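You operate a simulated robot arm through the tools that you are given. There is no shell and no other tool.

You are at the controls of a simulated robot arm. One attempt, no reset.

## Task
Swap the block in the square clear tank for the one marked CUP.
Fine: blue knob shut before the door opens; the old block goes on the table; door shut again.

The check looks at the end state, three seconds after you hand in, the way a careful person would. Anything else that was tipped, shoved, dropped, spilled or broken makes it a failure.

## Robot
A 7-joint arm with a two-finger parallel gripper, fixed in place. Base frame: the origin is at the foot of the arm, x ahead of it, y to its left, z up. Readings come in mm, rad, newtons and seconds.
With the tool pointing down near the work surface it reaches from about 440 to 920 mm from the base axis. Its first joint turns from -2.496 to 2.496 rad. Payload 3 kg.
The tool frame sits at the grasp point between the pads (the TCP): z along the fingers, y along the line on which they close. The tips reach 30 mm beyond it. Largest opening 94 mm; finger width 28, thickness 10; the body of the gripper, 50 by 96 mm, starts 55 mm behind the TCP.
Orientation is told as [roll, pitch, yaw] about the base's x, y, z axes, in that order, counted from this pose: with the fingers straight down and closing along the base's y, the tool's x points along the base's -x, its y along +y and its z along -z.

## Interface
- The arm moves only by the tool send_rows. Its argument "motion" is one flat list of numbers, 7 for each row, row after row: the shift along the tool's x, y, z in mm, then the turn, a rotation vector about the tool's x, y, z in rad, then the opening, from 0 (shut) to 1 (fully open). In form: [x, y, z, wx, wy, wz, claw, x, y, z, wx, wy, wz, claw, ...]. A call has 1 to 20 rows; each row shifts and turns the commanded pose from where the row before left it, along the tool's axes as they then stand. Rows are played at 5 a second. More than 50 mm and 0.15 rad between two rows, or a gripper value outside its range, and nothing of the call is played. Where a pose cannot be reached the arm comes as near as it can. A force on the tool above 90 N (or 10 N above the force at the start of the call, whichever is more), or a blocked arm, ends the call early, and 0.2 s more pass. The fingers move at their own pace (about 72 mm/s each) and stop on an object; they squeeze with about 29 N. The grip force told is the motor's: it shows also when the fingers shut on nothing. Time passes only in rows, and 0.2 s behind the last, so rows that do not move let the fingers close. It gives the time, the measured TCP pose, the force on the tool (base axes), the opening and the grip force at its end, in the units of the frame above (readings bear some noise), with the torque about the TCP (base axes, N m) and any sound that the robot's microphone picked up.
- Cameras (640 x 400 px; columns grow to the right, rows downward): "scene" is fixed at [399.6, -651, 1503.1]; the picture's right is [0.97, -0.26, 0.00], its down [-0.14, -0.54, -0.83] and it looks along [0.21, 0.80, -0.56] (base axes); focal length 318 px, centre (320, 200). "wrist" rides on the gripper at [76, 14, -103] in the tool frame; the picture's right is [-0.18, 0.98, 0.00], its down [-0.75, -0.14, -0.64] and it looks along [-0.63, -0.12, 0.77] (tool axes); focal length 243 px, centre (320, 200). There is no depth. A picture from a camera that has moved, and an enlarged one, comes with that camera's place and axes in the base frame and with its lens.
- grab_frame(camera): a new picture of that camera. No time passes.
- enlarge(camera, box): a new picture of the part [left, top, right, bottom] of that camera's present view, enlarged. No time passes.
- sign_off(): hands the job in; it is judged then, once.

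Places have to be worked out from the pictures, the camera data and where the tool is seen. Open the gripper and draw the arm clear of the work before you hand the job in, unless the task says otherwise.

The tools are called after "Call:" as name(argument=value, ...) on one line, values as JSON. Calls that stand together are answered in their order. send_rows: Moves the arm, as the interface text tells. Its arguments: {"type":"object","properties":{"motion":{"type":"array","items":{"type":"number"}}},"required":["motion"]} The other tools are called the same way: grab_frame (camera) takes a picture; enlarge (camera, box) takes an enlarged picture of a part of a camera's view; sign_off () hands the job in.

At the start:

```text
time_s: 0.0
position: [636.9, -128.0, 1145.3]
tcp_rot: [0.0, 0.0, -0.001]
wrist_force: [-1.4, -0.1, 0.7]
torque: [-0.02, 0.02, -0.03]
width: 94.1
finger_force: 0.1
```

scene: 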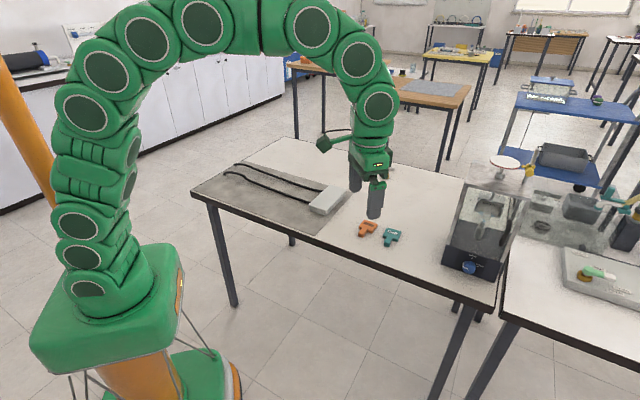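
wrist: 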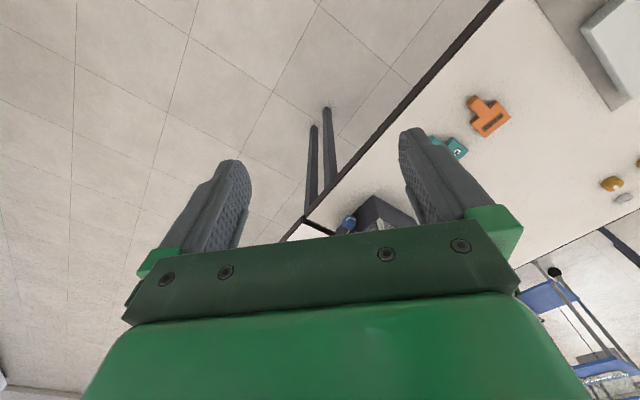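

The scene shows two T-shaped blocks (orange, teal) on the table and a clear tank with a blue knob to the right. I'll enlarge the relevant areas before moving.

Call:
enlarge(camera="scene", box=[420, 160, 548, 300])

Call:
enlarge(camera="scene", box=[330, 200, 430, 262])

Call:
enlarge(camera="wrist", box=[420, 60, 640, 220])

Call:
enlarge(camera="scene", box=[180, 140, 360, 250])

```text
2.86 times, centred on (484, 230) of scene
camera zoom: at [399.6, -651.0, 1503.1], right [0.97, -0.26, 0.0], down [-0.14, -0.54, -0.83], along [0.21, 0.8, -0.56], focal length 909 px, centre (-149, 114)
```

zoom: 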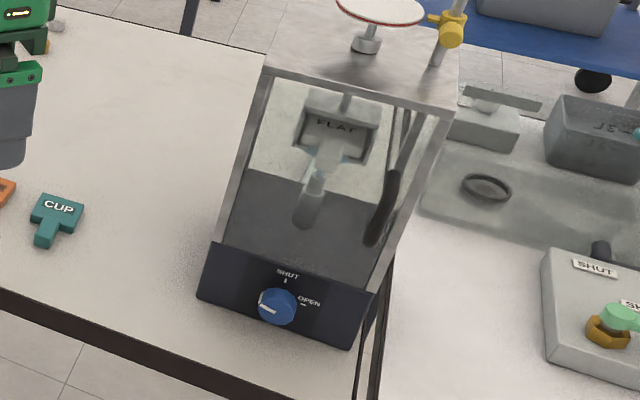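

```text
6.40 times, centred on (380, 231) of scene
camera zoom: at [399.6, -651.0, 1503.1], right [0.97, -0.26, 0.0], down [-0.14, -0.54, -0.83], along [0.21, 0.8, -0.56], focal length 2035 px, centre (-64, 2)
```

zoom: 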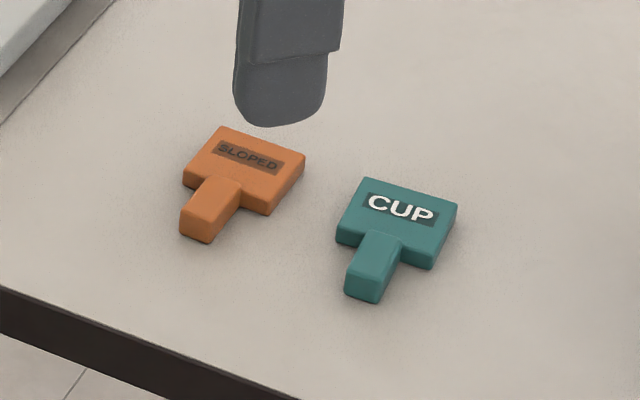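

```text
2.50 times, centred on (530, 140) of wrist
camera zoom: at [560.8, -114.7, 1248.3], right [0.18, 0.98, 0.0], down [0.75, -0.14, 0.64], along [0.63, -0.12, -0.77], focal length 606 px, centre (-205, 350)
```

zoom: 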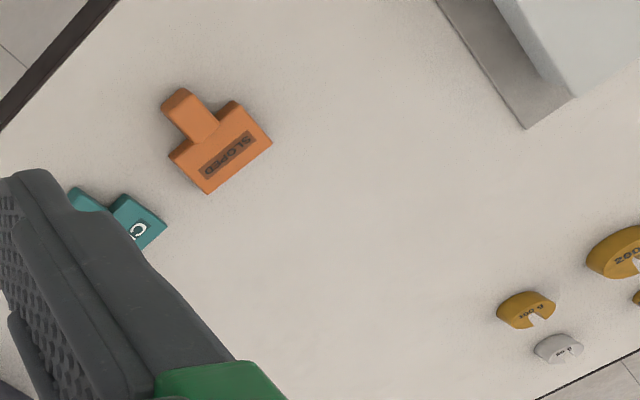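

```text
3.56 times, centred on (270, 195) of scene
camera zoom: at [399.6, -651.0, 1503.1], right [0.97, -0.26, 0.0], down [-0.14, -0.54, -0.83], along [0.21, 0.8, -0.56], focal length 1131 px, centre (498, 218)
```

zoom: 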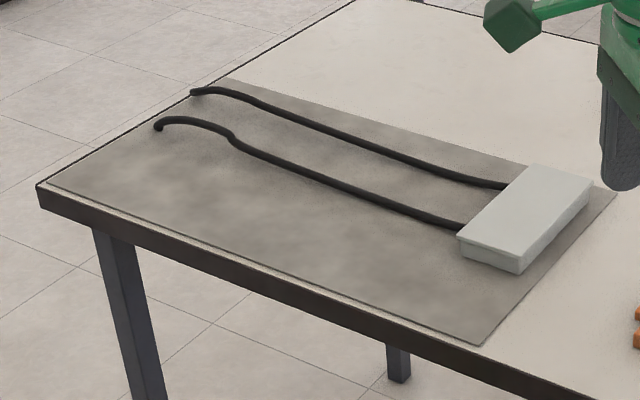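

The tank appears to stand at roughly x≈1100, and the blocks near (900,190) on a table at z≈700–740. I'll look more closely at the tank from the fixed camera.

Call:
enlarge(camera="scene", box=[435, 145, 535, 215])

Call:
enlarge(camera="scene", box=[435, 210, 535, 285])

Call:
enlarge(camera="wrist", box=[300, 180, 420, 250])

```text
5.71 times, centred on (485, 180) of scene
camera zoom: at [399.6, -651.0, 1503.1], right [0.97, -0.26, 0.0], down [-0.14, -0.54, -0.83], along [0.21, 0.8, -0.56], focal length 1817 px, centre (-623, 314)
```

zoom: 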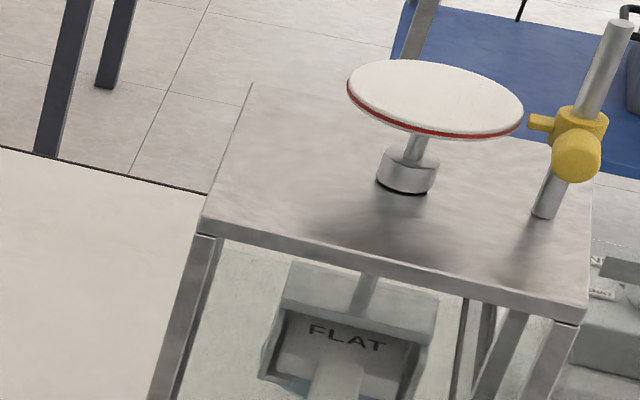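

```text
5.33 times, centred on (485, 248) of scene
camera zoom: at [399.6, -651.0, 1503.1], right [0.97, -0.26, 0.0], down [-0.14, -0.54, -0.83], along [0.21, 0.8, -0.56], focal length 1696 px, centre (-560, -53)
```

zoom: 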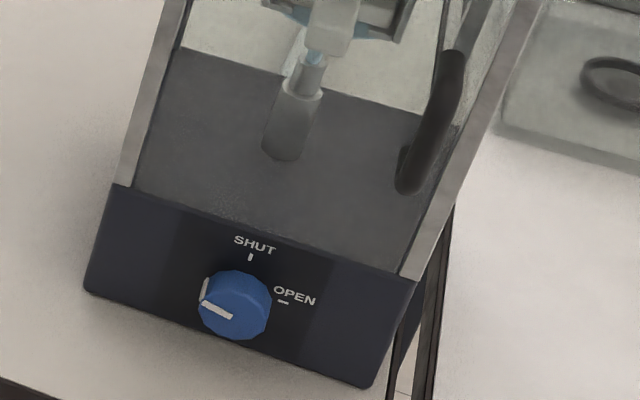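

```text
5.33 times, centred on (360, 215) of wrist
camera zoom: at [560.8, -114.7, 1248.3], right [0.18, 0.98, 0.0], down [0.75, -0.14, 0.64], along [0.63, -0.12, -0.77], focal length 1294 px, centre (107, 120)
```

zoom: 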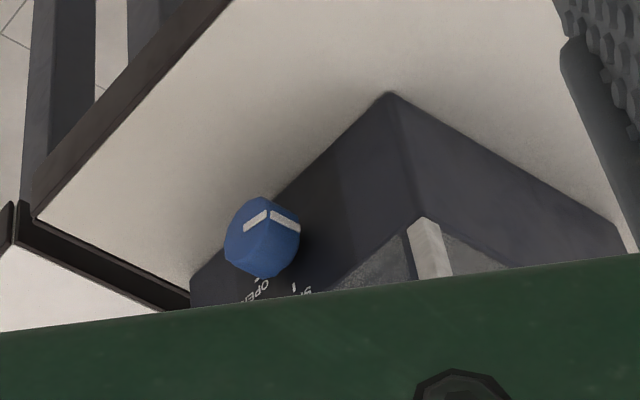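

The knob's pointer faces left; SHUT mark is up and OPEN right, and the tank seems to have its panel facing the robot diagonally (normal ≈ (-0.69,-0.72)). I'll move the arm clear in free air to look at the tank's front with the wrist camera.

Call:
send_rows(motion=[-20.4, -25.2, 24.4, 0, 0, 0, 1, -20.4, -25.2, 24.4, 0, 0, 0, 1, -20.4, -25.2, 24.4, 0, 0, 0, 1, -20.4, -25.2, 24.4, 0, 0, 0, 1, -20.4, -25.2, 24.4, 0, 0, 0, 1, -20.4, -25.2, 24.4, 0, 0, 0, 1, -20.4, -25.2, 24.4, 0, 0, 0, 1, -20.4, -25.2, 24.4, 0, 0, 0, 1, 0, 0, 0, 0, 0, -0.13, 1, 0, 0, 0, 0, 0, -0.13, 1, 0, 0, 0, 0, 0, -0.13, 1, 0, 0, 0, 0, 0, -0.13, 1, 0, 0, 0, 0, 0, -0.13, 1, 0, 0, 0, 0, 0, -0.13, 1, 0, 0, 0, 0, -0.15, 0, 1, 0, 0, 0, 0, -0.15, 0, 1, 0, 0, 0, 0, -0.15, 0, 1, 0, 0, 0, 0, -0.15, 0, 1, 0, 0, 0, 0, -0.15, 0, 1, 0, 0, 0, 0, -0.15, 0, 1])

```text
time_s: 4.2
position: [800.6, -331.4, 950.0]
tcp_rot: [-0.002, -0.9, 0.781]
wrist_force: [0.6, 0.1, -0.2]
torque: [-0.03, -0.01, 0.02]
width: 93.9
finger_force: 0.0
```

The arm reached the viewing pose. I'll take pictures from both cameras.

Call:
grab_frame(camera="wrist")

Call:
grab_frame(camera="scene")

```text
taken
camera wrist: at [699.8, -410.8, 954.7], right [-0.61, 0.78, 0.14], down [0.07, -0.12, 0.99], along [0.79, 0.61, 0.02], focal length 243 px, centre (320, 200)
```

wrist: 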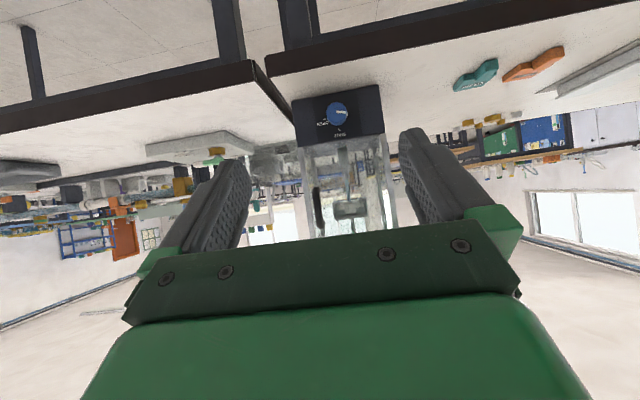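

```text
taken
```

scene: 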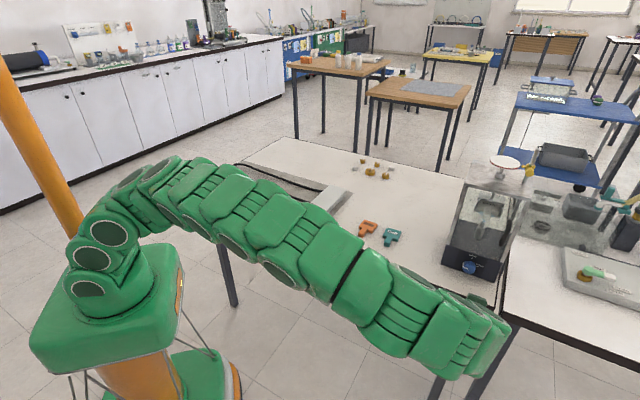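

The wrist view (upside-down) shows the tank's front face with the panel and a black handle. Enlarging.

Call:
enlarge(camera="wrist", box=[270, 80, 420, 240])

Call:
enlarge(camera="wrist", box=[290, 85, 385, 150])

Call:
enlarge(camera="scene", box=[330, 150, 430, 250])

```text
2.50 times, centred on (345, 160) of wrist
camera zoom: at [699.8, -410.8, 954.7], right [-0.61, 0.78, 0.14], down [0.07, -0.12, 0.99], along [0.79, 0.61, 0.02], focal length 606 px, centre (258, 300)
```

zoom: 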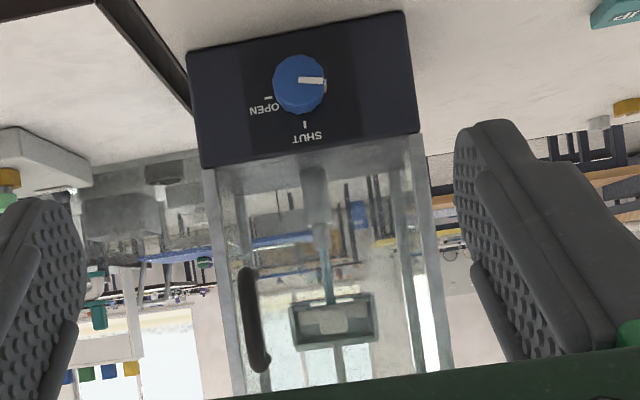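

```text
6.15 times, centred on (338, 118) of wrist
camera zoom: at [699.8, -410.8, 954.7], right [-0.61, 0.78, 0.14], down [0.07, -0.12, 0.99], along [0.79, 0.61, 0.02], focal length 1493 px, centre (212, 708)
```

zoom: 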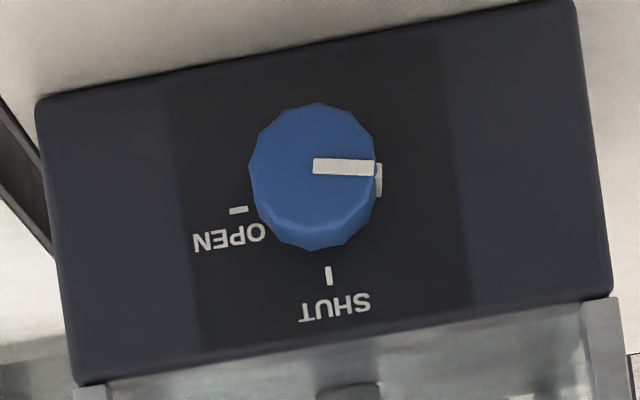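

```text
4.00 times, centred on (380, 200) of scene
camera zoom: at [399.6, -651.0, 1503.1], right [0.97, -0.26, 0.0], down [-0.14, -0.54, -0.83], along [0.21, 0.8, -0.56], focal length 1272 px, centre (80, 200)
```

zoom: 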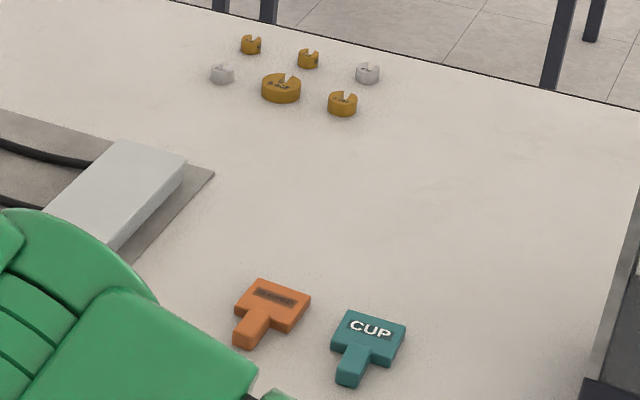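

The door handle is on the tank's front right (≈(1042,-152,970)), the knob face at ≈(992,-123,820), and the FLAT block's holder at ≈(1056,-58,988); there is a water jet on it, so the valve is running. I'd rather have the camera above the gripper, so I'll try to roll the tool half a turn in free air here.

Call:
send_rows(motion=[0, 0, 0, 0, 0, 0.15, 1, 0, 0, 0, 0, 0, 0.15, 1, 0, 0, 0, 0, 0, 0.15, 1, 0, 0, 0, 0, 0, 0.15, 1, 0, 0, 0, 0, 0, 0.15, 1, 0, 0, 0, 0, 0, 0.15, 1, 0, 0, 0, 0, 0, 0.15, 1, 0, 0, 0, 0, 0, 0.15, 1, 0, 0, 0, 0, 0, 0.15, 1, 0, 0, 0, 0, 0, 0.15, 1, 0, 0, 0, 0, 0, 0.15, 1, 0, 0, 0, 0, 0, 0.15, 1, 0, 0, 0, 0, 0, 0.15, 1, 0, 0, 0, 0, 0, 0.15, 1, 0, 0, 0, 0, 0, 0.15, 1, 0, 0, 0, 0, 0, 0.15, 1, 0, 0, 0, 0, 0, 0.15, 1, 0, 0, 0, 0, 0, 0.15, 1, 0, 0, 0, 0, 0, 0.15, 1, 0, 0, 0, 0, 0, 0.1416, 1])

```text
time_s: 8.4
position: [799.5, -329.6, 951.6]
tcp_rot: [0.186, 0.887, -2.124]
wrist_force: [0.2, -0.9, 0.7]
torque: [0.01, -0.01, -0.01]
width: 93.8
finger_force: 0.0
```

Nearly there; the half-roll is reachable. I finish the last 0.15 rad and take pictures.

Call:
send_rows(motion=[0, 0, 0, 0, 0, 0.15, 1, 0, 0, 0, 0, 0, 0, 1])

Call:
grab_frame(camera="wrist")

Call:
grab_frame(camera="scene")

```text
time_s: 9.0
position: [800.1, -329.4, 950.4]
tcp_rot: [0.0, 0.898, -2.362]
wrist_force: [-0.2, -1.0, 0.2]
torque: [0.01, 0.02, -0.01]
width: 93.9
finger_force: 0.2
```

```text
taken
camera wrist: at [786.8, -364.0, 1074.2], right [0.61, -0.78, -0.14], down [-0.79, -0.58, -0.19], along [0.06, 0.23, -0.97], focal length 243 px, centre (320, 200)
```

wrist: 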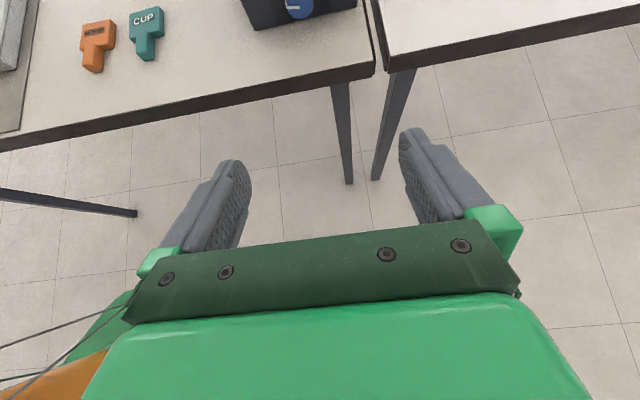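

```text
taken
```

scene: 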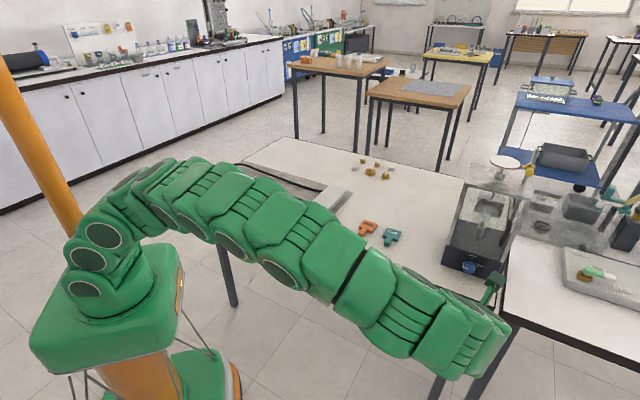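

The flip works; the camera is now above the gripper with an upright picture. I'll pitch the tool up to near-horizontal here to look straight at the tank.

Call:
send_rows(motion=[0, 0, 0, 0, 0.15, 0, 1, 0, 0, 0, 0, 0.15, 0, 1, 0, 0, 0, 0, 0.15, 0, 1, 0, 0, 0, 0, 0.15, 0, 1, 0, 0, 0, 0, 0, 0, 1])

Call:
grab_frame(camera="wrist")

Call:
enlarge(camera="wrist", box=[220, 0, 440, 140])

```text
time_s: 10.2
position: [800.5, -330.2, 951.0]
tcp_rot: [0.024, 1.501, -2.338]
wrist_force: [-0.3, -0.8, 0.5]
torque: [0.01, 0.0, 0.04]
width: 93.9
finger_force: 0.0
```

```text
taken
camera wrist: at [741.0, -409.0, 1034.3], right [0.68, -0.71, -0.18], down [-0.59, -0.39, -0.71], along [0.43, 0.59, -0.68], focal length 243 px, centre (320, 200)
```

wrist: 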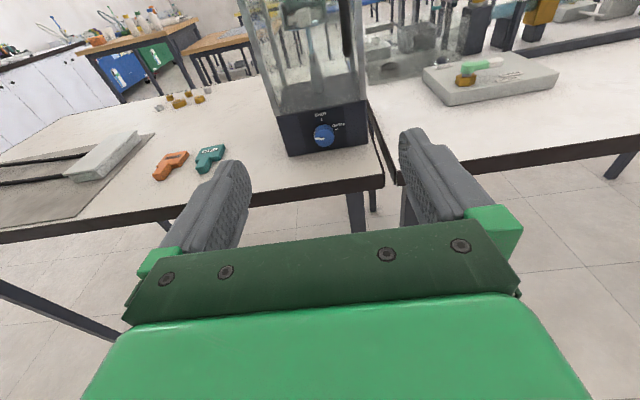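

```text
2.86 times, centred on (330, 70) of wrist
camera zoom: at [741.0, -409.0, 1034.3], right [0.68, -0.71, -0.18], down [-0.59, -0.39, -0.71], along [0.43, 0.59, -0.68], focal length 693 px, centre (291, 571)
```

zoom: 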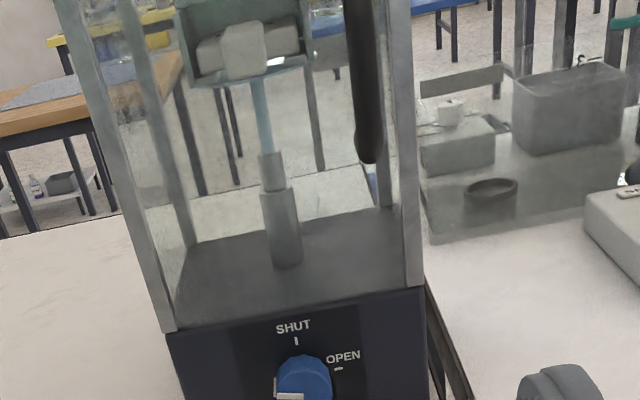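

The water jet is clearly running, and FLAT sits in a tray with its stem toward the door. I enlarge the knob and the top area.

Call:
enlarge(camera="wrist", box=[270, 95, 380, 165])

Call:
enlarge(camera="wrist", box=[130, 120, 250, 195])

Call:
enlarge(camera="wrist", box=[230, 0, 380, 90])

```text
5.71 times, centred on (325, 130) of wrist
camera zoom: at [741.0, -409.0, 1034.3], right [0.68, -0.71, -0.18], down [-0.59, -0.39, -0.71], along [0.43, 0.59, -0.68], focal length 1386 px, centre (291, 600)
```

zoom: 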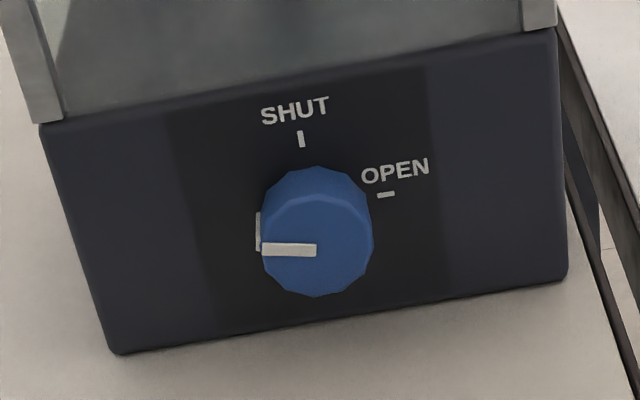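

```text
5.33 times, centred on (190, 158) of wrist
camera zoom: at [741.0, -409.0, 1034.3], right [0.68, -0.71, -0.18], down [-0.59, -0.39, -0.71], along [0.43, 0.59, -0.68], focal length 1294 px, centre (1013, 427)
```

zoom: 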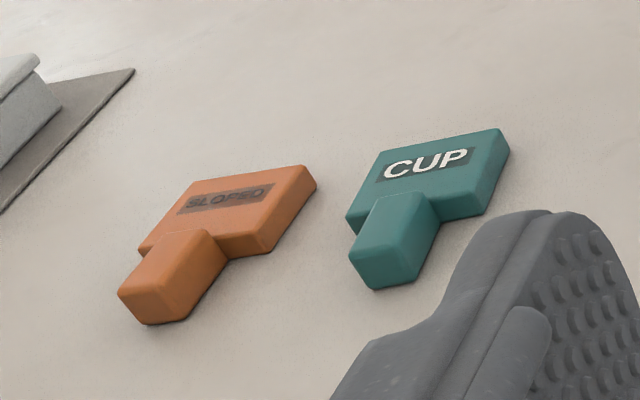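

```text
4.27 times, centred on (305, 45) of wrist
camera zoom: at [741.0, -409.0, 1034.3], right [0.68, -0.71, -0.18], down [-0.59, -0.39, -0.71], along [0.43, 0.59, -0.68], focal length 1035 px, centre (384, 861)
```

zoom: 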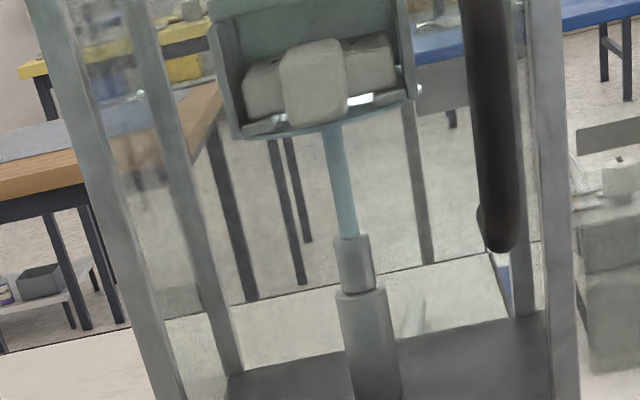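

The knob is about 20 mm proud of the panel, roughly on the tool's axis plane, and the table edge lies about 60 mm in front of the panel. I'll level the tool and move to a standoff about 120 mm in front of the knob, then look again.

Call:
send_rows(motion=[0, 0, 0, 0, 0.07, 0, 1, -25.4, -2.4, 35, 0, 0, 0, 1, -25.4, -2.4, 35, 0, 0, 0, 1, -25.4, -2.4, 35, 0, 0, 0, 1, -25.4, -2.4, 35, 0, 0, 0, 1, -25.4, -2.4, 35, 0, 0, 0, 1, 0, 0, 0, 0, 0, 0, 0.6])

Call:
grab_frame(camera="wrist")

Call:
enlarge(camera="wrist", box=[220, 20, 440, 200])

Call:
grab_frame(camera="scene")

```text
time_s: 11.8
position: [914.0, -199.5, 823.3]
tcp_rot: [0.602, 1.57, -1.756]
wrist_force: [0.4, -0.1, 1.0]
torque: [-0.01, 0.0, -0.01]
width: 56.3
finger_force: 0.1
```

```text
taken
camera wrist: at [852.2, -281.9, 900.6], right [0.69, -0.7, -0.18], down [-0.56, -0.35, -0.75], along [0.46, 0.62, -0.63], focal length 243 px, centre (320, 200)
```

wrist: 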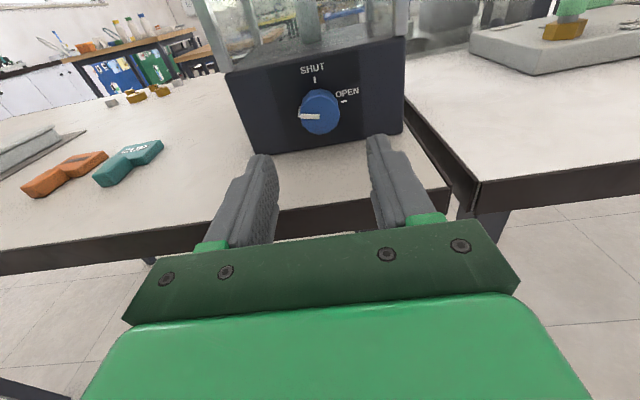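

```text
2.22 times, centred on (330, 110) of wrist
camera zoom: at [852.2, -281.9, 900.6], right [0.69, -0.7, -0.18], down [-0.56, -0.35, -0.75], along [0.46, 0.62, -0.63], focal length 539 px, centre (298, 400)
```

zoom: 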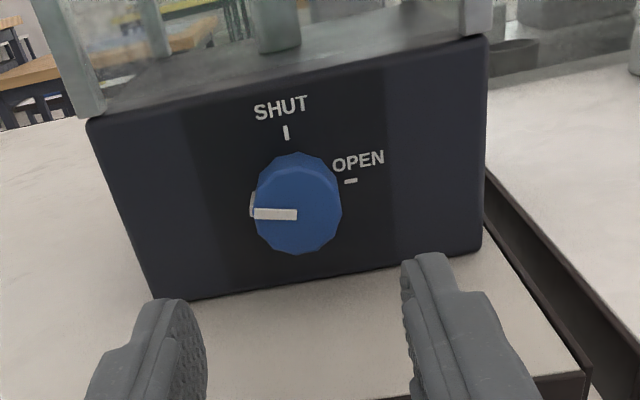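

```text
taken
```

scene: 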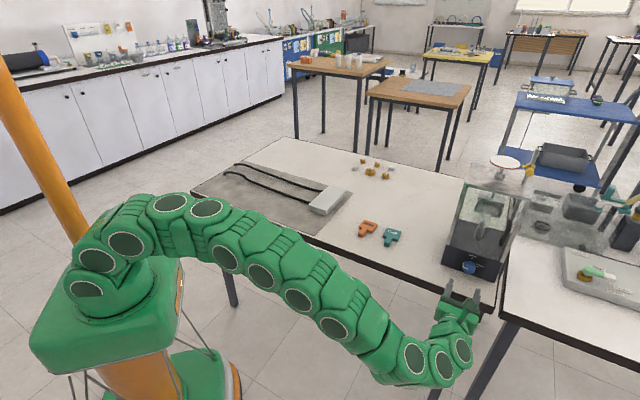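

The knob face is at about (988,-126,824), ~103 mm straight ahead of the TCP and centred. I pre-roll the gripper by -90° (fingers above/below the knob) so the closing turn will bring it back to the known reachable orientation, then check.

Call:
send_rows(motion=[0, 0, 0, 0, 0, -0.15, 0.6, 0, 0, 0, 0, 0, -0.15, 0.6, 0, 0, 0, 0, 0, -0.15, 0.6, 0, 0, 0, 0, 0, -0.15, 0.6, 0, 0, 0, 0, 0, -0.15, 0.6, 0, 0, 0, 0, 0, -0.15, 0.6, 0, 0, 0, 0, 0, -0.15, 0.6, 0, 0, 0, 0, 0, -0.15, 0.6, 0, 0, 0, 0, 0, -0.15, 0.6, 0, 0, 0, 0, 0, -0.15, 0.6, 0, 0, 0, 0, 0, -0.0708, 0.6, 0, 0, 0, 0, 0, 0, 0.6])

Call:
grab_frame(camera="wrist")

Call:
enlarge(camera="scene", box=[390, 220, 530, 390])

```text
time_s: 14.4
position: [915.2, -198.5, 823.7]
tcp_rot: [1.57, -0.002, -0.792]
wrist_force: [1.4, 0.9, 0.1]
torque: [0.0, -0.01, 0.0]
width: 56.5
finger_force: 0.0
```

```text
taken
camera wrist: at [789.6, -216.8, 837.7], right [0.13, -0.13, 0.98], down [0.07, -0.99, -0.14], along [0.99, 0.09, -0.12], focal length 243 px, centre (320, 200)
```

wrist: 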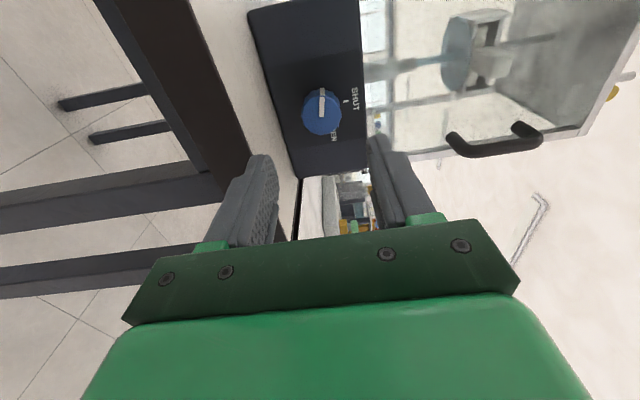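

```text
2.35 times, centred on (460, 305) of scene
camera zoom: at [399.6, -651.0, 1503.1], right [0.97, -0.26, 0.0], down [-0.14, -0.54, -0.83], along [0.21, 0.8, -0.56], focal length 748 px, centre (-9, -47)
```

zoom: 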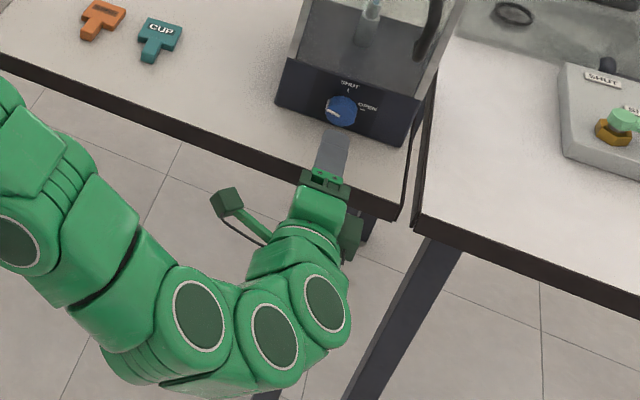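

The rolled view shows the D-shaped door handle and the knob between the fingers. I enlarge for alignment and handle geometry.

Call:
enlarge(camera="wrist", box=[240, 60, 400, 190])

Call:
enlarge(camera="wrist", box=[360, 0, 640, 175])

```text
3.08 times, centred on (320, 125) of wrist
camera zoom: at [789.6, -216.8, 837.7], right [0.13, -0.13, 0.98], down [0.07, -0.99, -0.14], along [0.99, 0.09, -0.12], focal length 746 px, centre (320, 431)
```

zoom: 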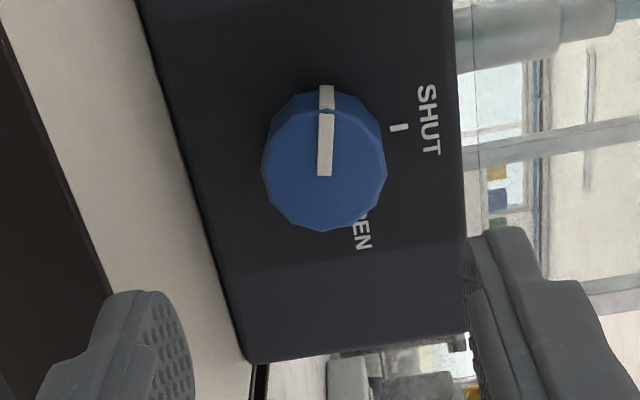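

```text
2.29 times, centred on (500, 88) of wrist
camera zoom: at [789.6, -216.8, 837.7], right [0.13, -0.13, 0.98], down [0.07, -0.99, -0.14], along [0.99, 0.09, -0.12], focal length 555 px, centre (-91, 457)
```

zoom: 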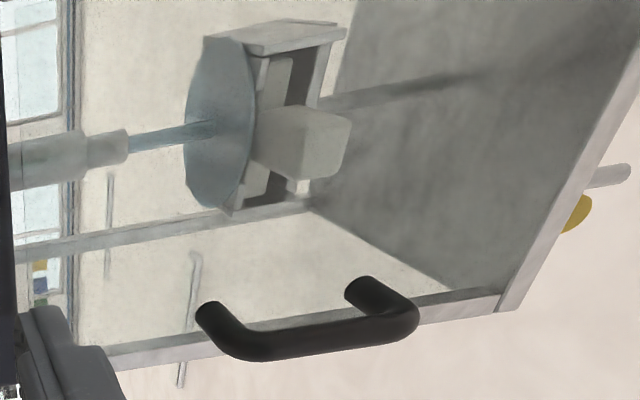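

Knob centre lies on the tool axis within ~1 mm. I advance 80 mm so the tips straddle the knob, gripper kept at ~56 mm.

Call:
send_rows(motion=[0, 0, 25, 0, 0, 0, 0.6, 0, 0, 25, 0, 0, 0, 0.6, 0, 0, 15, 0, 0, 0, 0.6, 0, 0, 15, 0, 0, 0, 0.6, 0, 0, 0, 0, 0, 0, 0.6])

Call:
grab_frame(camera="wrist")

Call:
enlarge(camera="wrist", box=[240, 90, 400, 220])

Call:
enlarge(camera="scene", box=[430, 220, 520, 320])

```text
time_s: 15.6
position: [972.2, -140.9, 823.7]
tcp_rot: [1.568, 0.001, -0.788]
wrist_force: [0.5, -0.9, 0.8]
torque: [-0.02, -0.03, 0.03]
width: 56.6
finger_force: 0.1
```

```text
taken
camera wrist: at [845.2, -159.4, 838.9], right [0.13, -0.13, 0.98], down [0.07, -0.99, -0.14], along [0.99, 0.09, -0.12], focal length 243 px, centre (320, 200)
```

wrist: 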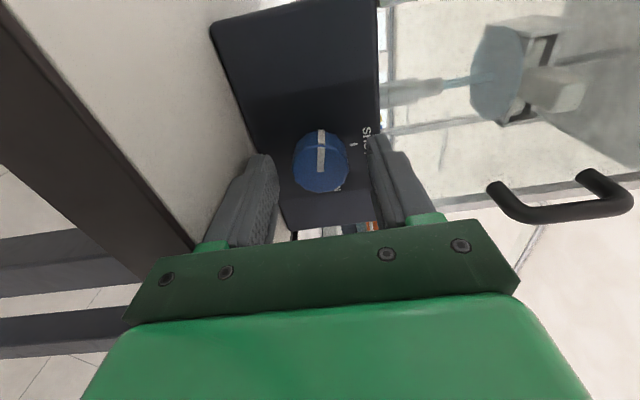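

```text
3.08 times, centred on (320, 155) of wrist
camera zoom: at [845.2, -159.4, 838.9], right [0.13, -0.13, 0.98], down [0.07, -0.99, -0.14], along [0.99, 0.09, -0.12], focal length 746 px, centre (320, 338)
```

zoom: 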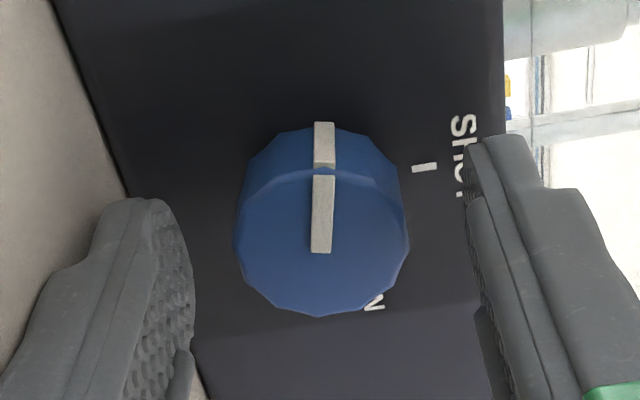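

```text
4.00 times, centred on (475, 270) of scene
camera zoom: at [399.6, -651.0, 1503.1], right [0.97, -0.26, 0.0], down [-0.14, -0.54, -0.83], along [0.21, 0.8, -0.56], focal length 1272 px, centre (-300, -80)
```

zoom: 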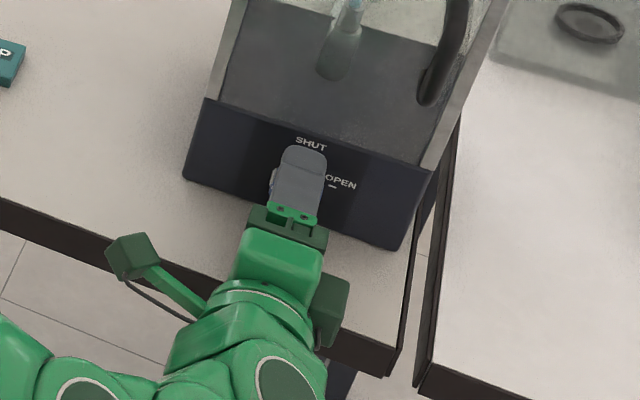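

The tips overlap the knob by roughly 10 mm and it's centred. I advance 3 mm more and close on it.

Call:
send_rows(motion=[0, 0, 3, 0, 0, 0, 0.6, 0, 0, 0, 0, 0, 0, 0.3, 0, 0, 0, 0, 0, 0, 0.2, 0, 0, 0, 0, 0, 0, 0.2])

```text
time_s: 16.6
position: [973.2, -138.8, 824.0]
tcp_rot: [1.57, 0.0, -0.79]
wrist_force: [2.2, -0.4, 0.4]
torque: [0.0, -0.07, -0.06]
width: 32.9
finger_force: 44.8
```

Gripped at 33 mm. I turn a first 0.3 rad clockwise (as seen from the front) and check torque, sound and the water jet.

Call:
send_rows(motion=[0, 0, 0, 0, 0, 0.1, 0.2, 0, 0, 0, 0, 0, 0.1, 0.2, 0, 0, 0, 0, 0, 0.1, 0.2])

Call:
enlarge(camera="wrist", box=[240, 60, 560, 220])

Call:
enlarge(camera="scene", box=[440, 170, 530, 270])

```text
time_s: 17.4
position: [973.7, -139.4, 824.8]
tcp_rot: [1.569, 0.3, -0.79]
wrist_force: [-20.9, 2.5, 11.0]
torque: [0.24, -0.27, 0.5]
width: 32.4
finger_force: 45.3
```

```text
2.00 times, centred on (400, 140) of wrist
camera zoom: at [853.3, -163.6, 860.7], right [0.33, -0.33, 0.88], down [0.02, -0.93, -0.36], along [0.94, 0.14, -0.3], focal length 485 px, centre (160, 320)
```

zoom: 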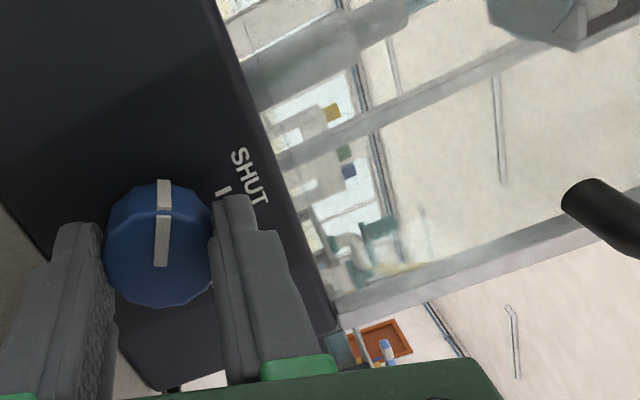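

```text
4.00 times, centred on (485, 220) of scene
camera zoom: at [399.6, -651.0, 1503.1], right [0.97, -0.26, 0.0], down [-0.14, -0.54, -0.83], along [0.21, 0.8, -0.56], focal length 1272 px, centre (-340, 120)
```

zoom: 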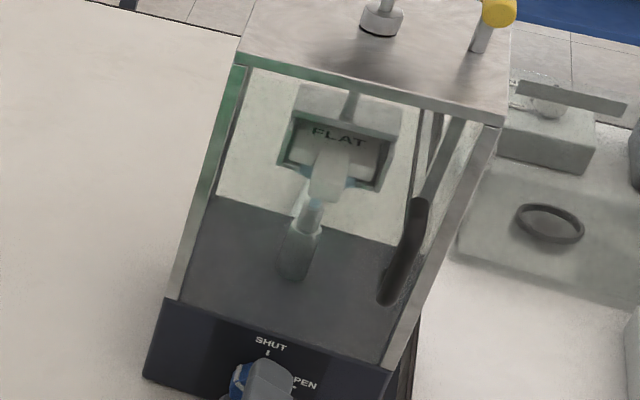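

The knob turns with the gripper (pointer is moving toward SHUT). I continue turning in moderate steps.

Call:
send_rows(motion=[0, 0, 0, 0, 0, 0.1, 0.2, 0, 0, 0, 0, 0, 0.1, 0.2, 0, 0, 0, 0, 0, 0.1, 0.2, 0, 0, 0, 0, 0, 0.1, 0.2])

Call:
enlarge(camera="wrist", box=[240, 60, 480, 220])

Call:
enlarge(camera="scene", box=[450, 180, 520, 240])

```text
time_s: 18.4
position: [975.2, -139.1, 825.1]
tcp_rot: [1.571, 0.698, -0.789]
wrist_force: [-38.9, 6.5, 16.9]
torque: [0.31, -0.33, 0.96]
width: 32.9
finger_force: 45.2
```

```text
2.50 times, centred on (360, 140) of wrist
camera zoom: at [867.5, -177.7, 884.5], right [0.55, -0.55, 0.63], down [-0.11, -0.8, -0.59], along [0.83, 0.25, -0.5], focal length 606 px, centre (220, 350)
```

zoom: 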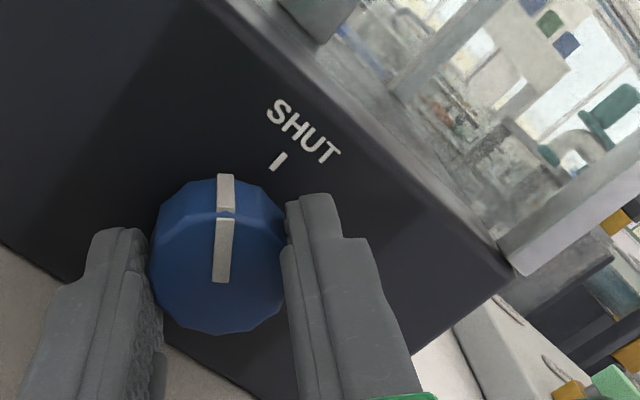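

```text
6.67 times, centred on (485, 210) of scene
camera zoom: at [399.6, -651.0, 1503.1], right [0.97, -0.26, 0.0], down [-0.14, -0.54, -0.83], along [0.21, 0.8, -0.56], focal length 2120 px, centre (-780, 133)
```

zoom: 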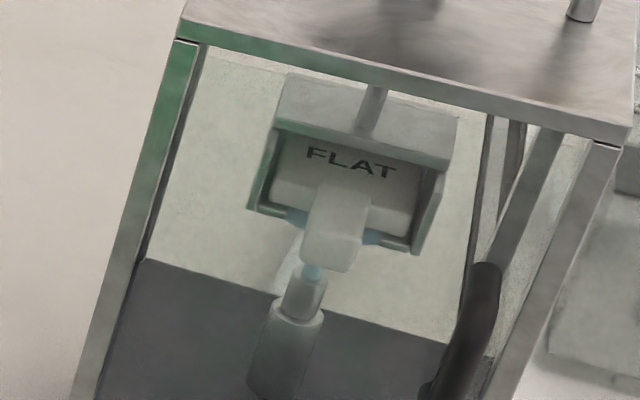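

The knob has turned ~0.7 rad, but a side load (~40 N) is building up, so my grip axis is slightly off. I release, let the arm relax, and look at the alignment.

Call:
send_rows(motion=[0, 0, 0, 0, 0, 0, 0.6, 0, 0, 0, 0, 0, 0, 0.6])

Call:
enlarge(camera="wrist", box=[240, 80, 400, 210])

Call:
enlarge(camera="scene", box=[440, 230, 520, 300])

```text
time_s: 19.0
position: [974.7, -141.1, 823.9]
tcp_rot: [1.567, 0.701, -0.792]
wrist_force: [-0.8, -0.3, 0.5]
torque: [0.05, -0.03, -0.02]
width: 56.3
finger_force: 0.1
```

```text
3.08 times, centred on (320, 145) of wrist
camera zoom: at [868.0, -178.0, 883.3], right [0.55, -0.55, 0.63], down [-0.12, -0.8, -0.59], along [0.83, 0.25, -0.5], focal length 746 px, centre (320, 369)
```

zoom: 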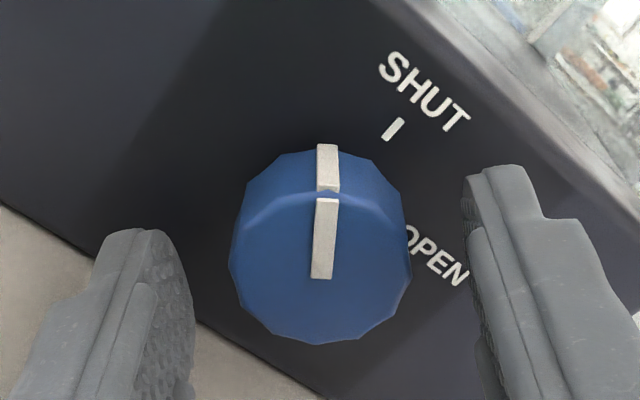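

```text
5.71 times, centred on (480, 265) of scene
camera zoom: at [399.6, -651.0, 1503.1], right [0.97, -0.26, 0.0], down [-0.14, -0.54, -0.83], along [0.21, 0.8, -0.56], focal length 1817 px, centre (-594, -171)
```

zoom: 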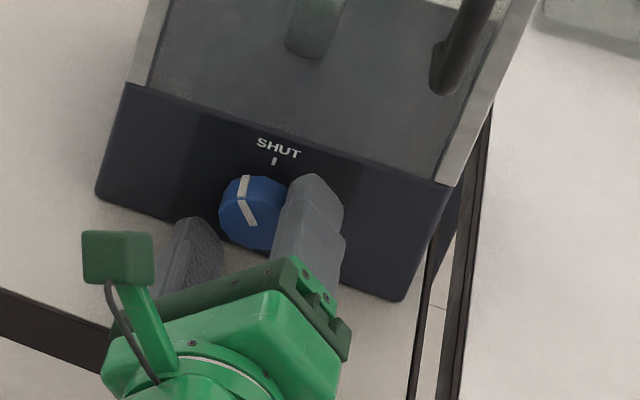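

Released cleanly; the knob stayed put with the pointer halfway to SHUT. I regrip here and turn another 0.45 rad.

Call:
send_rows(motion=[0, 0, 0, 0, 0, 0, 0.25, 0, 0, 0, 0, 0, 0, 0.25, 0, 0, 0, 0, 0, 0, 0.25, 0, 0, 0, 0, 0, 0.1, 0.25, 0, 0, 0, 0, 0, 0.1, 0.25, 0, 0, 0, 0, 0, 0.1, 0.25, 0, 0, 0, 0, 0, 0.1, 0.25, 0, 0, 0, 0, 0, 0.05, 0.25])

Call:
enlarge(camera="wrist", box=[240, 80, 400, 210])

Call:
enlarge(camera="scene", box=[450, 180, 520, 240])

```text
time_s: 20.8
position: [975.3, -139.6, 823.0]
tcp_rot: [1.568, 1.15, -0.792]
wrist_force: [27.3, -2.7, -1.8]
torque: [-0.59, 0.57, -0.32]
width: 32.7
finger_force: 45.0
```

```text
3.08 times, centred on (320, 145) of wrist
camera zoom: at [889.6, -199.9, 898.7], right [0.69, -0.69, 0.23], down [-0.33, -0.58, -0.74], along [0.65, 0.43, -0.63], focal length 746 px, centre (320, 369)
```

zoom: 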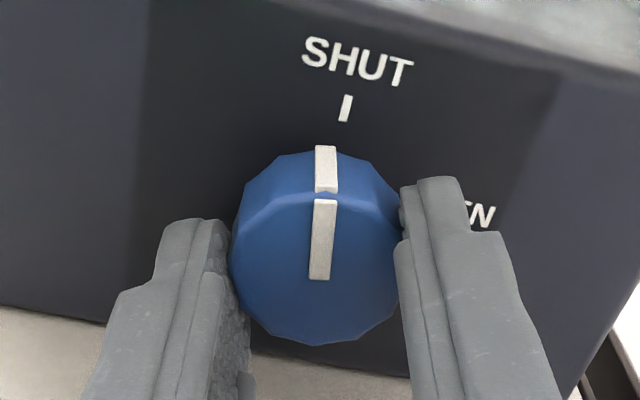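

```text
6.67 times, centred on (485, 210) of scene
camera zoom: at [399.6, -651.0, 1503.1], right [0.97, -0.26, 0.0], down [-0.14, -0.54, -0.83], along [0.21, 0.8, -0.56], focal length 2120 px, centre (-780, 133)
```

zoom: 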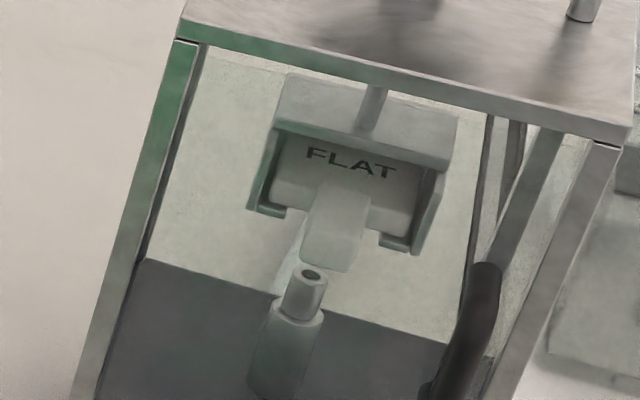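

The jet has stopped. About 0.42 rad remain to the SHUT mark; I release, regrip and turn 0.35 more, then check.

Call:
send_rows(motion=[0, 0, 0, 0, 0, 0, 0.6, 0, 0, 0, 0, 0, 0, 0.6, 0, 0, 0, 0, 0, 0, 0.25, 0, 0, 0, 0, 0, 0, 0.25, 0, 0, 0, 0, 0, 0, 0.25, 0, 0, 0, 0, 0, 0.1, 0.25, 0, 0, 0, 0, 0, 0.1, 0.25, 0, 0, 0, 0, 0, 0.1, 0.25, 0, 0, 0, 0, 0, 0.05, 0.25])

Call:
enlarge(camera="wrist", box=[240, 80, 400, 210])

Call:
enlarge(camera="scene", box=[440, 230, 520, 300])

```text
time_s: 22.8
position: [974.5, -140.6, 822.0]
tcp_rot: [1.539, 1.501, -0.817]
wrist_force: [-1.7, 4.2, -1.9]
torque: [-0.73, -0.36, 0.4]
width: 33.4
finger_force: 45.4
```

```text
3.08 times, centred on (320, 145) of wrist
camera zoom: at [908.1, -219.3, 899.5], right [0.7, -0.7, -0.12], down [-0.52, -0.39, -0.76], along [0.49, 0.59, -0.64], focal length 746 px, centre (320, 369)
```

zoom: 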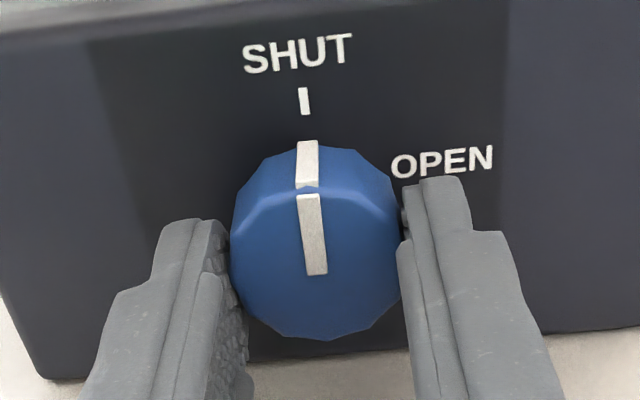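

```text
5.71 times, centred on (480, 265) of scene
camera zoom: at [399.6, -651.0, 1503.1], right [0.97, -0.26, 0.0], down [-0.14, -0.54, -0.83], along [0.21, 0.8, -0.56], focal length 1817 px, centre (-594, -171)
```

zoom: 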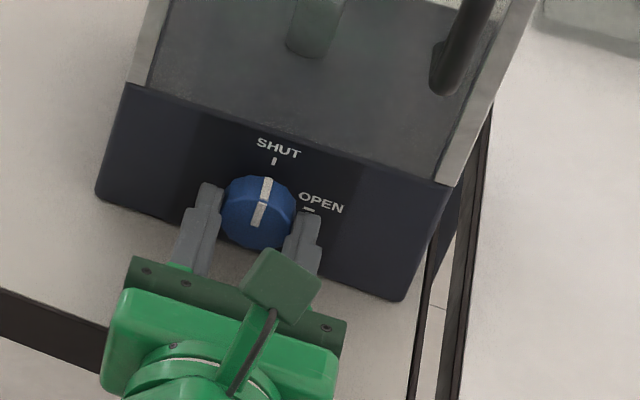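

The pointer lines up with the SHUT tick, and a resisting torque suggests the stop is reached. I release and check.

Call:
send_rows(motion=[0, 0, 0, 0, 0, 0, 0.6, 0, 0, 0, 0, 0, 0, 0.6, 0, 0, -25, 0, 0, 0, 0.6, 0, 0, -30, 0, 0, 0, 0.6, 0, 0, -30, 0, 0, 0.07, 0.6, 0, 0, 0, 0, 0, 0, 0.6])

Call:
enlarge(camera="wrist", box=[220, 20, 440, 200])

Call:
enlarge(camera="scene", box=[440, 230, 520, 300])

```text
time_s: 24.2
position: [914.6, -200.8, 819.3]
tcp_rot: [0.232, 1.569, -2.128]
wrist_force: [0.2, -0.1, -0.9]
torque: [-0.04, 0.03, -0.04]
width: 56.3
finger_force: 0.0
```

```text
2.22 times, centred on (330, 110) of wrist
camera zoom: at [851.7, -282.3, 897.2], right [0.69, -0.7, -0.18], down [-0.56, -0.35, -0.75], along [0.46, 0.62, -0.63], focal length 539 px, centre (298, 400)
```

zoom: 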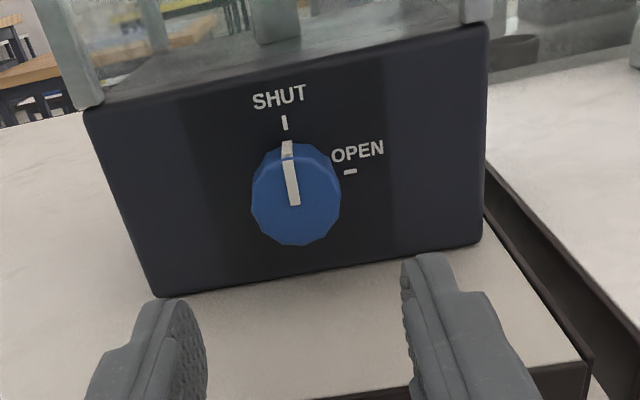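

```text
5.71 times, centred on (480, 265) of scene
camera zoom: at [399.6, -651.0, 1503.1], right [0.97, -0.26, 0.0], down [-0.14, -0.54, -0.83], along [0.21, 0.8, -0.56], focal length 1817 px, centre (-594, -171)
```

zoom: 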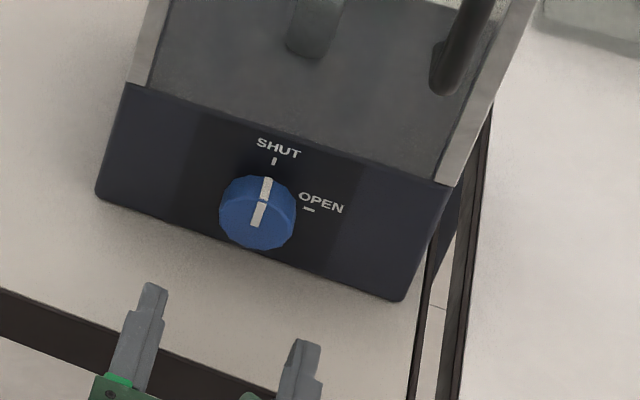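

The knob is at SHUT and the jet is off. The door handle is a vertical D-bar at about (1025,-170), z≈955–1005, ~27 mm proud of the door. I raise to z≈980, and yaw the tool to a ~20° heading so the door can later swing around the grip; then I look again.

Call:
send_rows(motion=[40, 0, 0, 0, 0, 0, 0.5, 40, 0, 0, 0, 0, 0, 0.5, 40, 0, 0, 0, 0, 0, 0.4, 38, 0, 0, 0, 0, 0, 0.4, 0, 0, 0, -0.145, 0, 0, 0.4, 0, 0, 0, -0.145, 0, 0, 0.4, 0, 0, 0, -0.146, 0, 0, 0.4, 0, 0, 0, 0, 0, 0, 0.4])

Call:
grab_frame(camera="wrist")

Call:
enlarge(camera="wrist", box=[240, 20, 440, 180])

Call:
grab_frame(camera="scene")

```text
time_s: 26.0
position: [913.9, -198.9, 979.4]
tcp_rot: [1.027, 1.568, -1.768]
wrist_force: [0.9, 0.9, 0.6]
torque: [0.01, -0.01, -0.02]
width: 37.6
finger_force: 0.1
```

```text
taken
camera wrist: at [822.7, -247.4, 1057.2], right [0.33, -0.93, -0.18], down [-0.65, -0.09, -0.75], along [0.68, 0.37, -0.63], focal length 243 px, centre (320, 200)
```

wrist: 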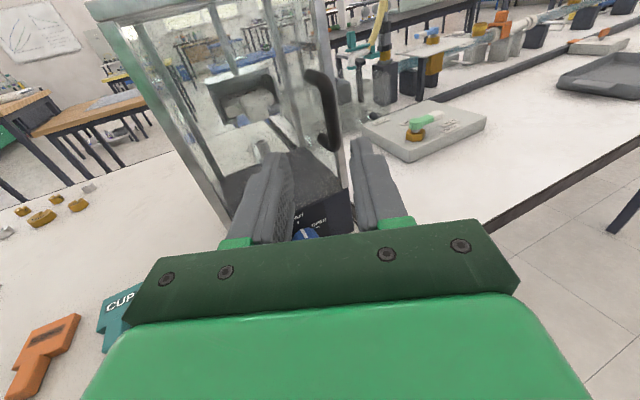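

```text
2.50 times, centred on (340, 100) of wrist
camera zoom: at [822.7, -247.4, 1057.2], right [0.33, -0.93, -0.18], down [-0.65, -0.09, -0.75], along [0.68, 0.37, -0.63], focal length 606 px, centre (270, 450)
```

zoom: 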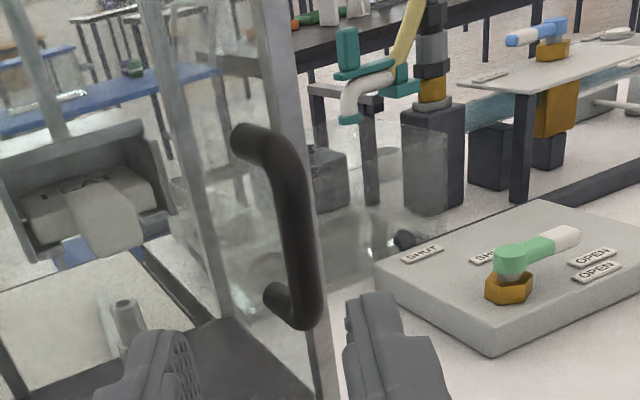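

```text
taken
```

scene: 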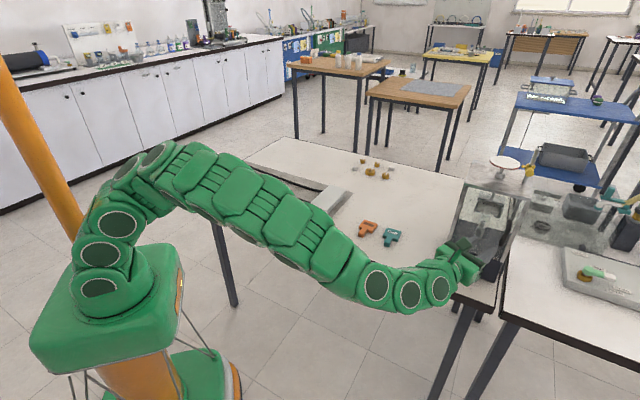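

The bar is ~10 mm to the right of the tool axis and ~114 mm ahead, spanning z≈948–999. I shift over, drop 6 mm and advance 75 mm, then look again before straddling it.

Call:
send_rows(motion=[-6, 10.5, 0, 0, 0, 0, 0.4, 0, 0, 30, 0, 0, 0, 0.4, 0, 0, 25, 0, 0, 0, 0.4, 0, 0, 20, 0, 0, 0, 0.4, 0, 0, 0, 0, 0, 0, 0.4])

Call:
enlarge(camera="wrist", box=[220, 60, 420, 220])

Call:
enlarge(camera="scene", box=[430, 190, 530, 300])

```text
time_s: 27.2
position: [989.5, -183.4, 973.4]
tcp_rot: [0.687, 1.568, -2.107]
wrist_force: [-0.8, 0.2, -1.0]
torque: [0.03, 0.01, -0.01]
width: 37.6
finger_force: 0.1
```

```text
2.50 times, centred on (320, 140) of wrist
camera zoom: at [898.2, -232.3, 1050.4], right [0.33, -0.93, -0.18], down [-0.65, -0.09, -0.75], along [0.68, 0.37, -0.63], focal length 606 px, centre (320, 350)
```

zoom: 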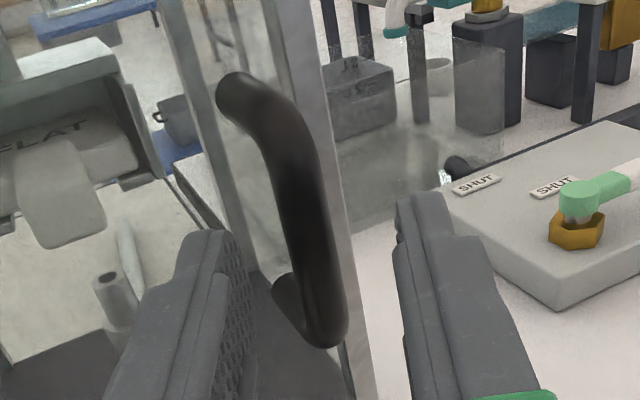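

```text
3.64 times, centred on (480, 245) of scene
camera zoom: at [399.6, -651.0, 1503.1], right [0.97, -0.26, 0.0], down [-0.14, -0.54, -0.83], along [0.21, 0.8, -0.56], focal length 1156 px, centre (-262, 36)
```

zoom: 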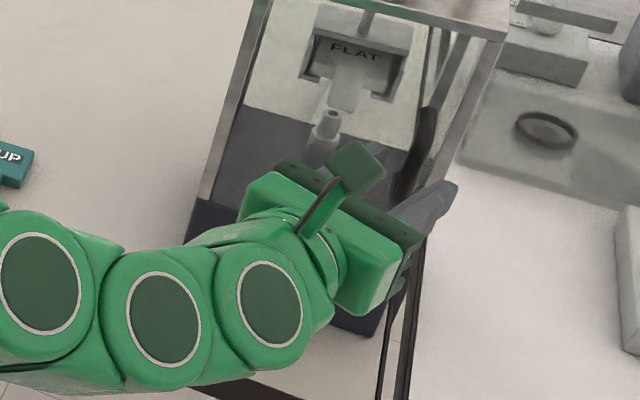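

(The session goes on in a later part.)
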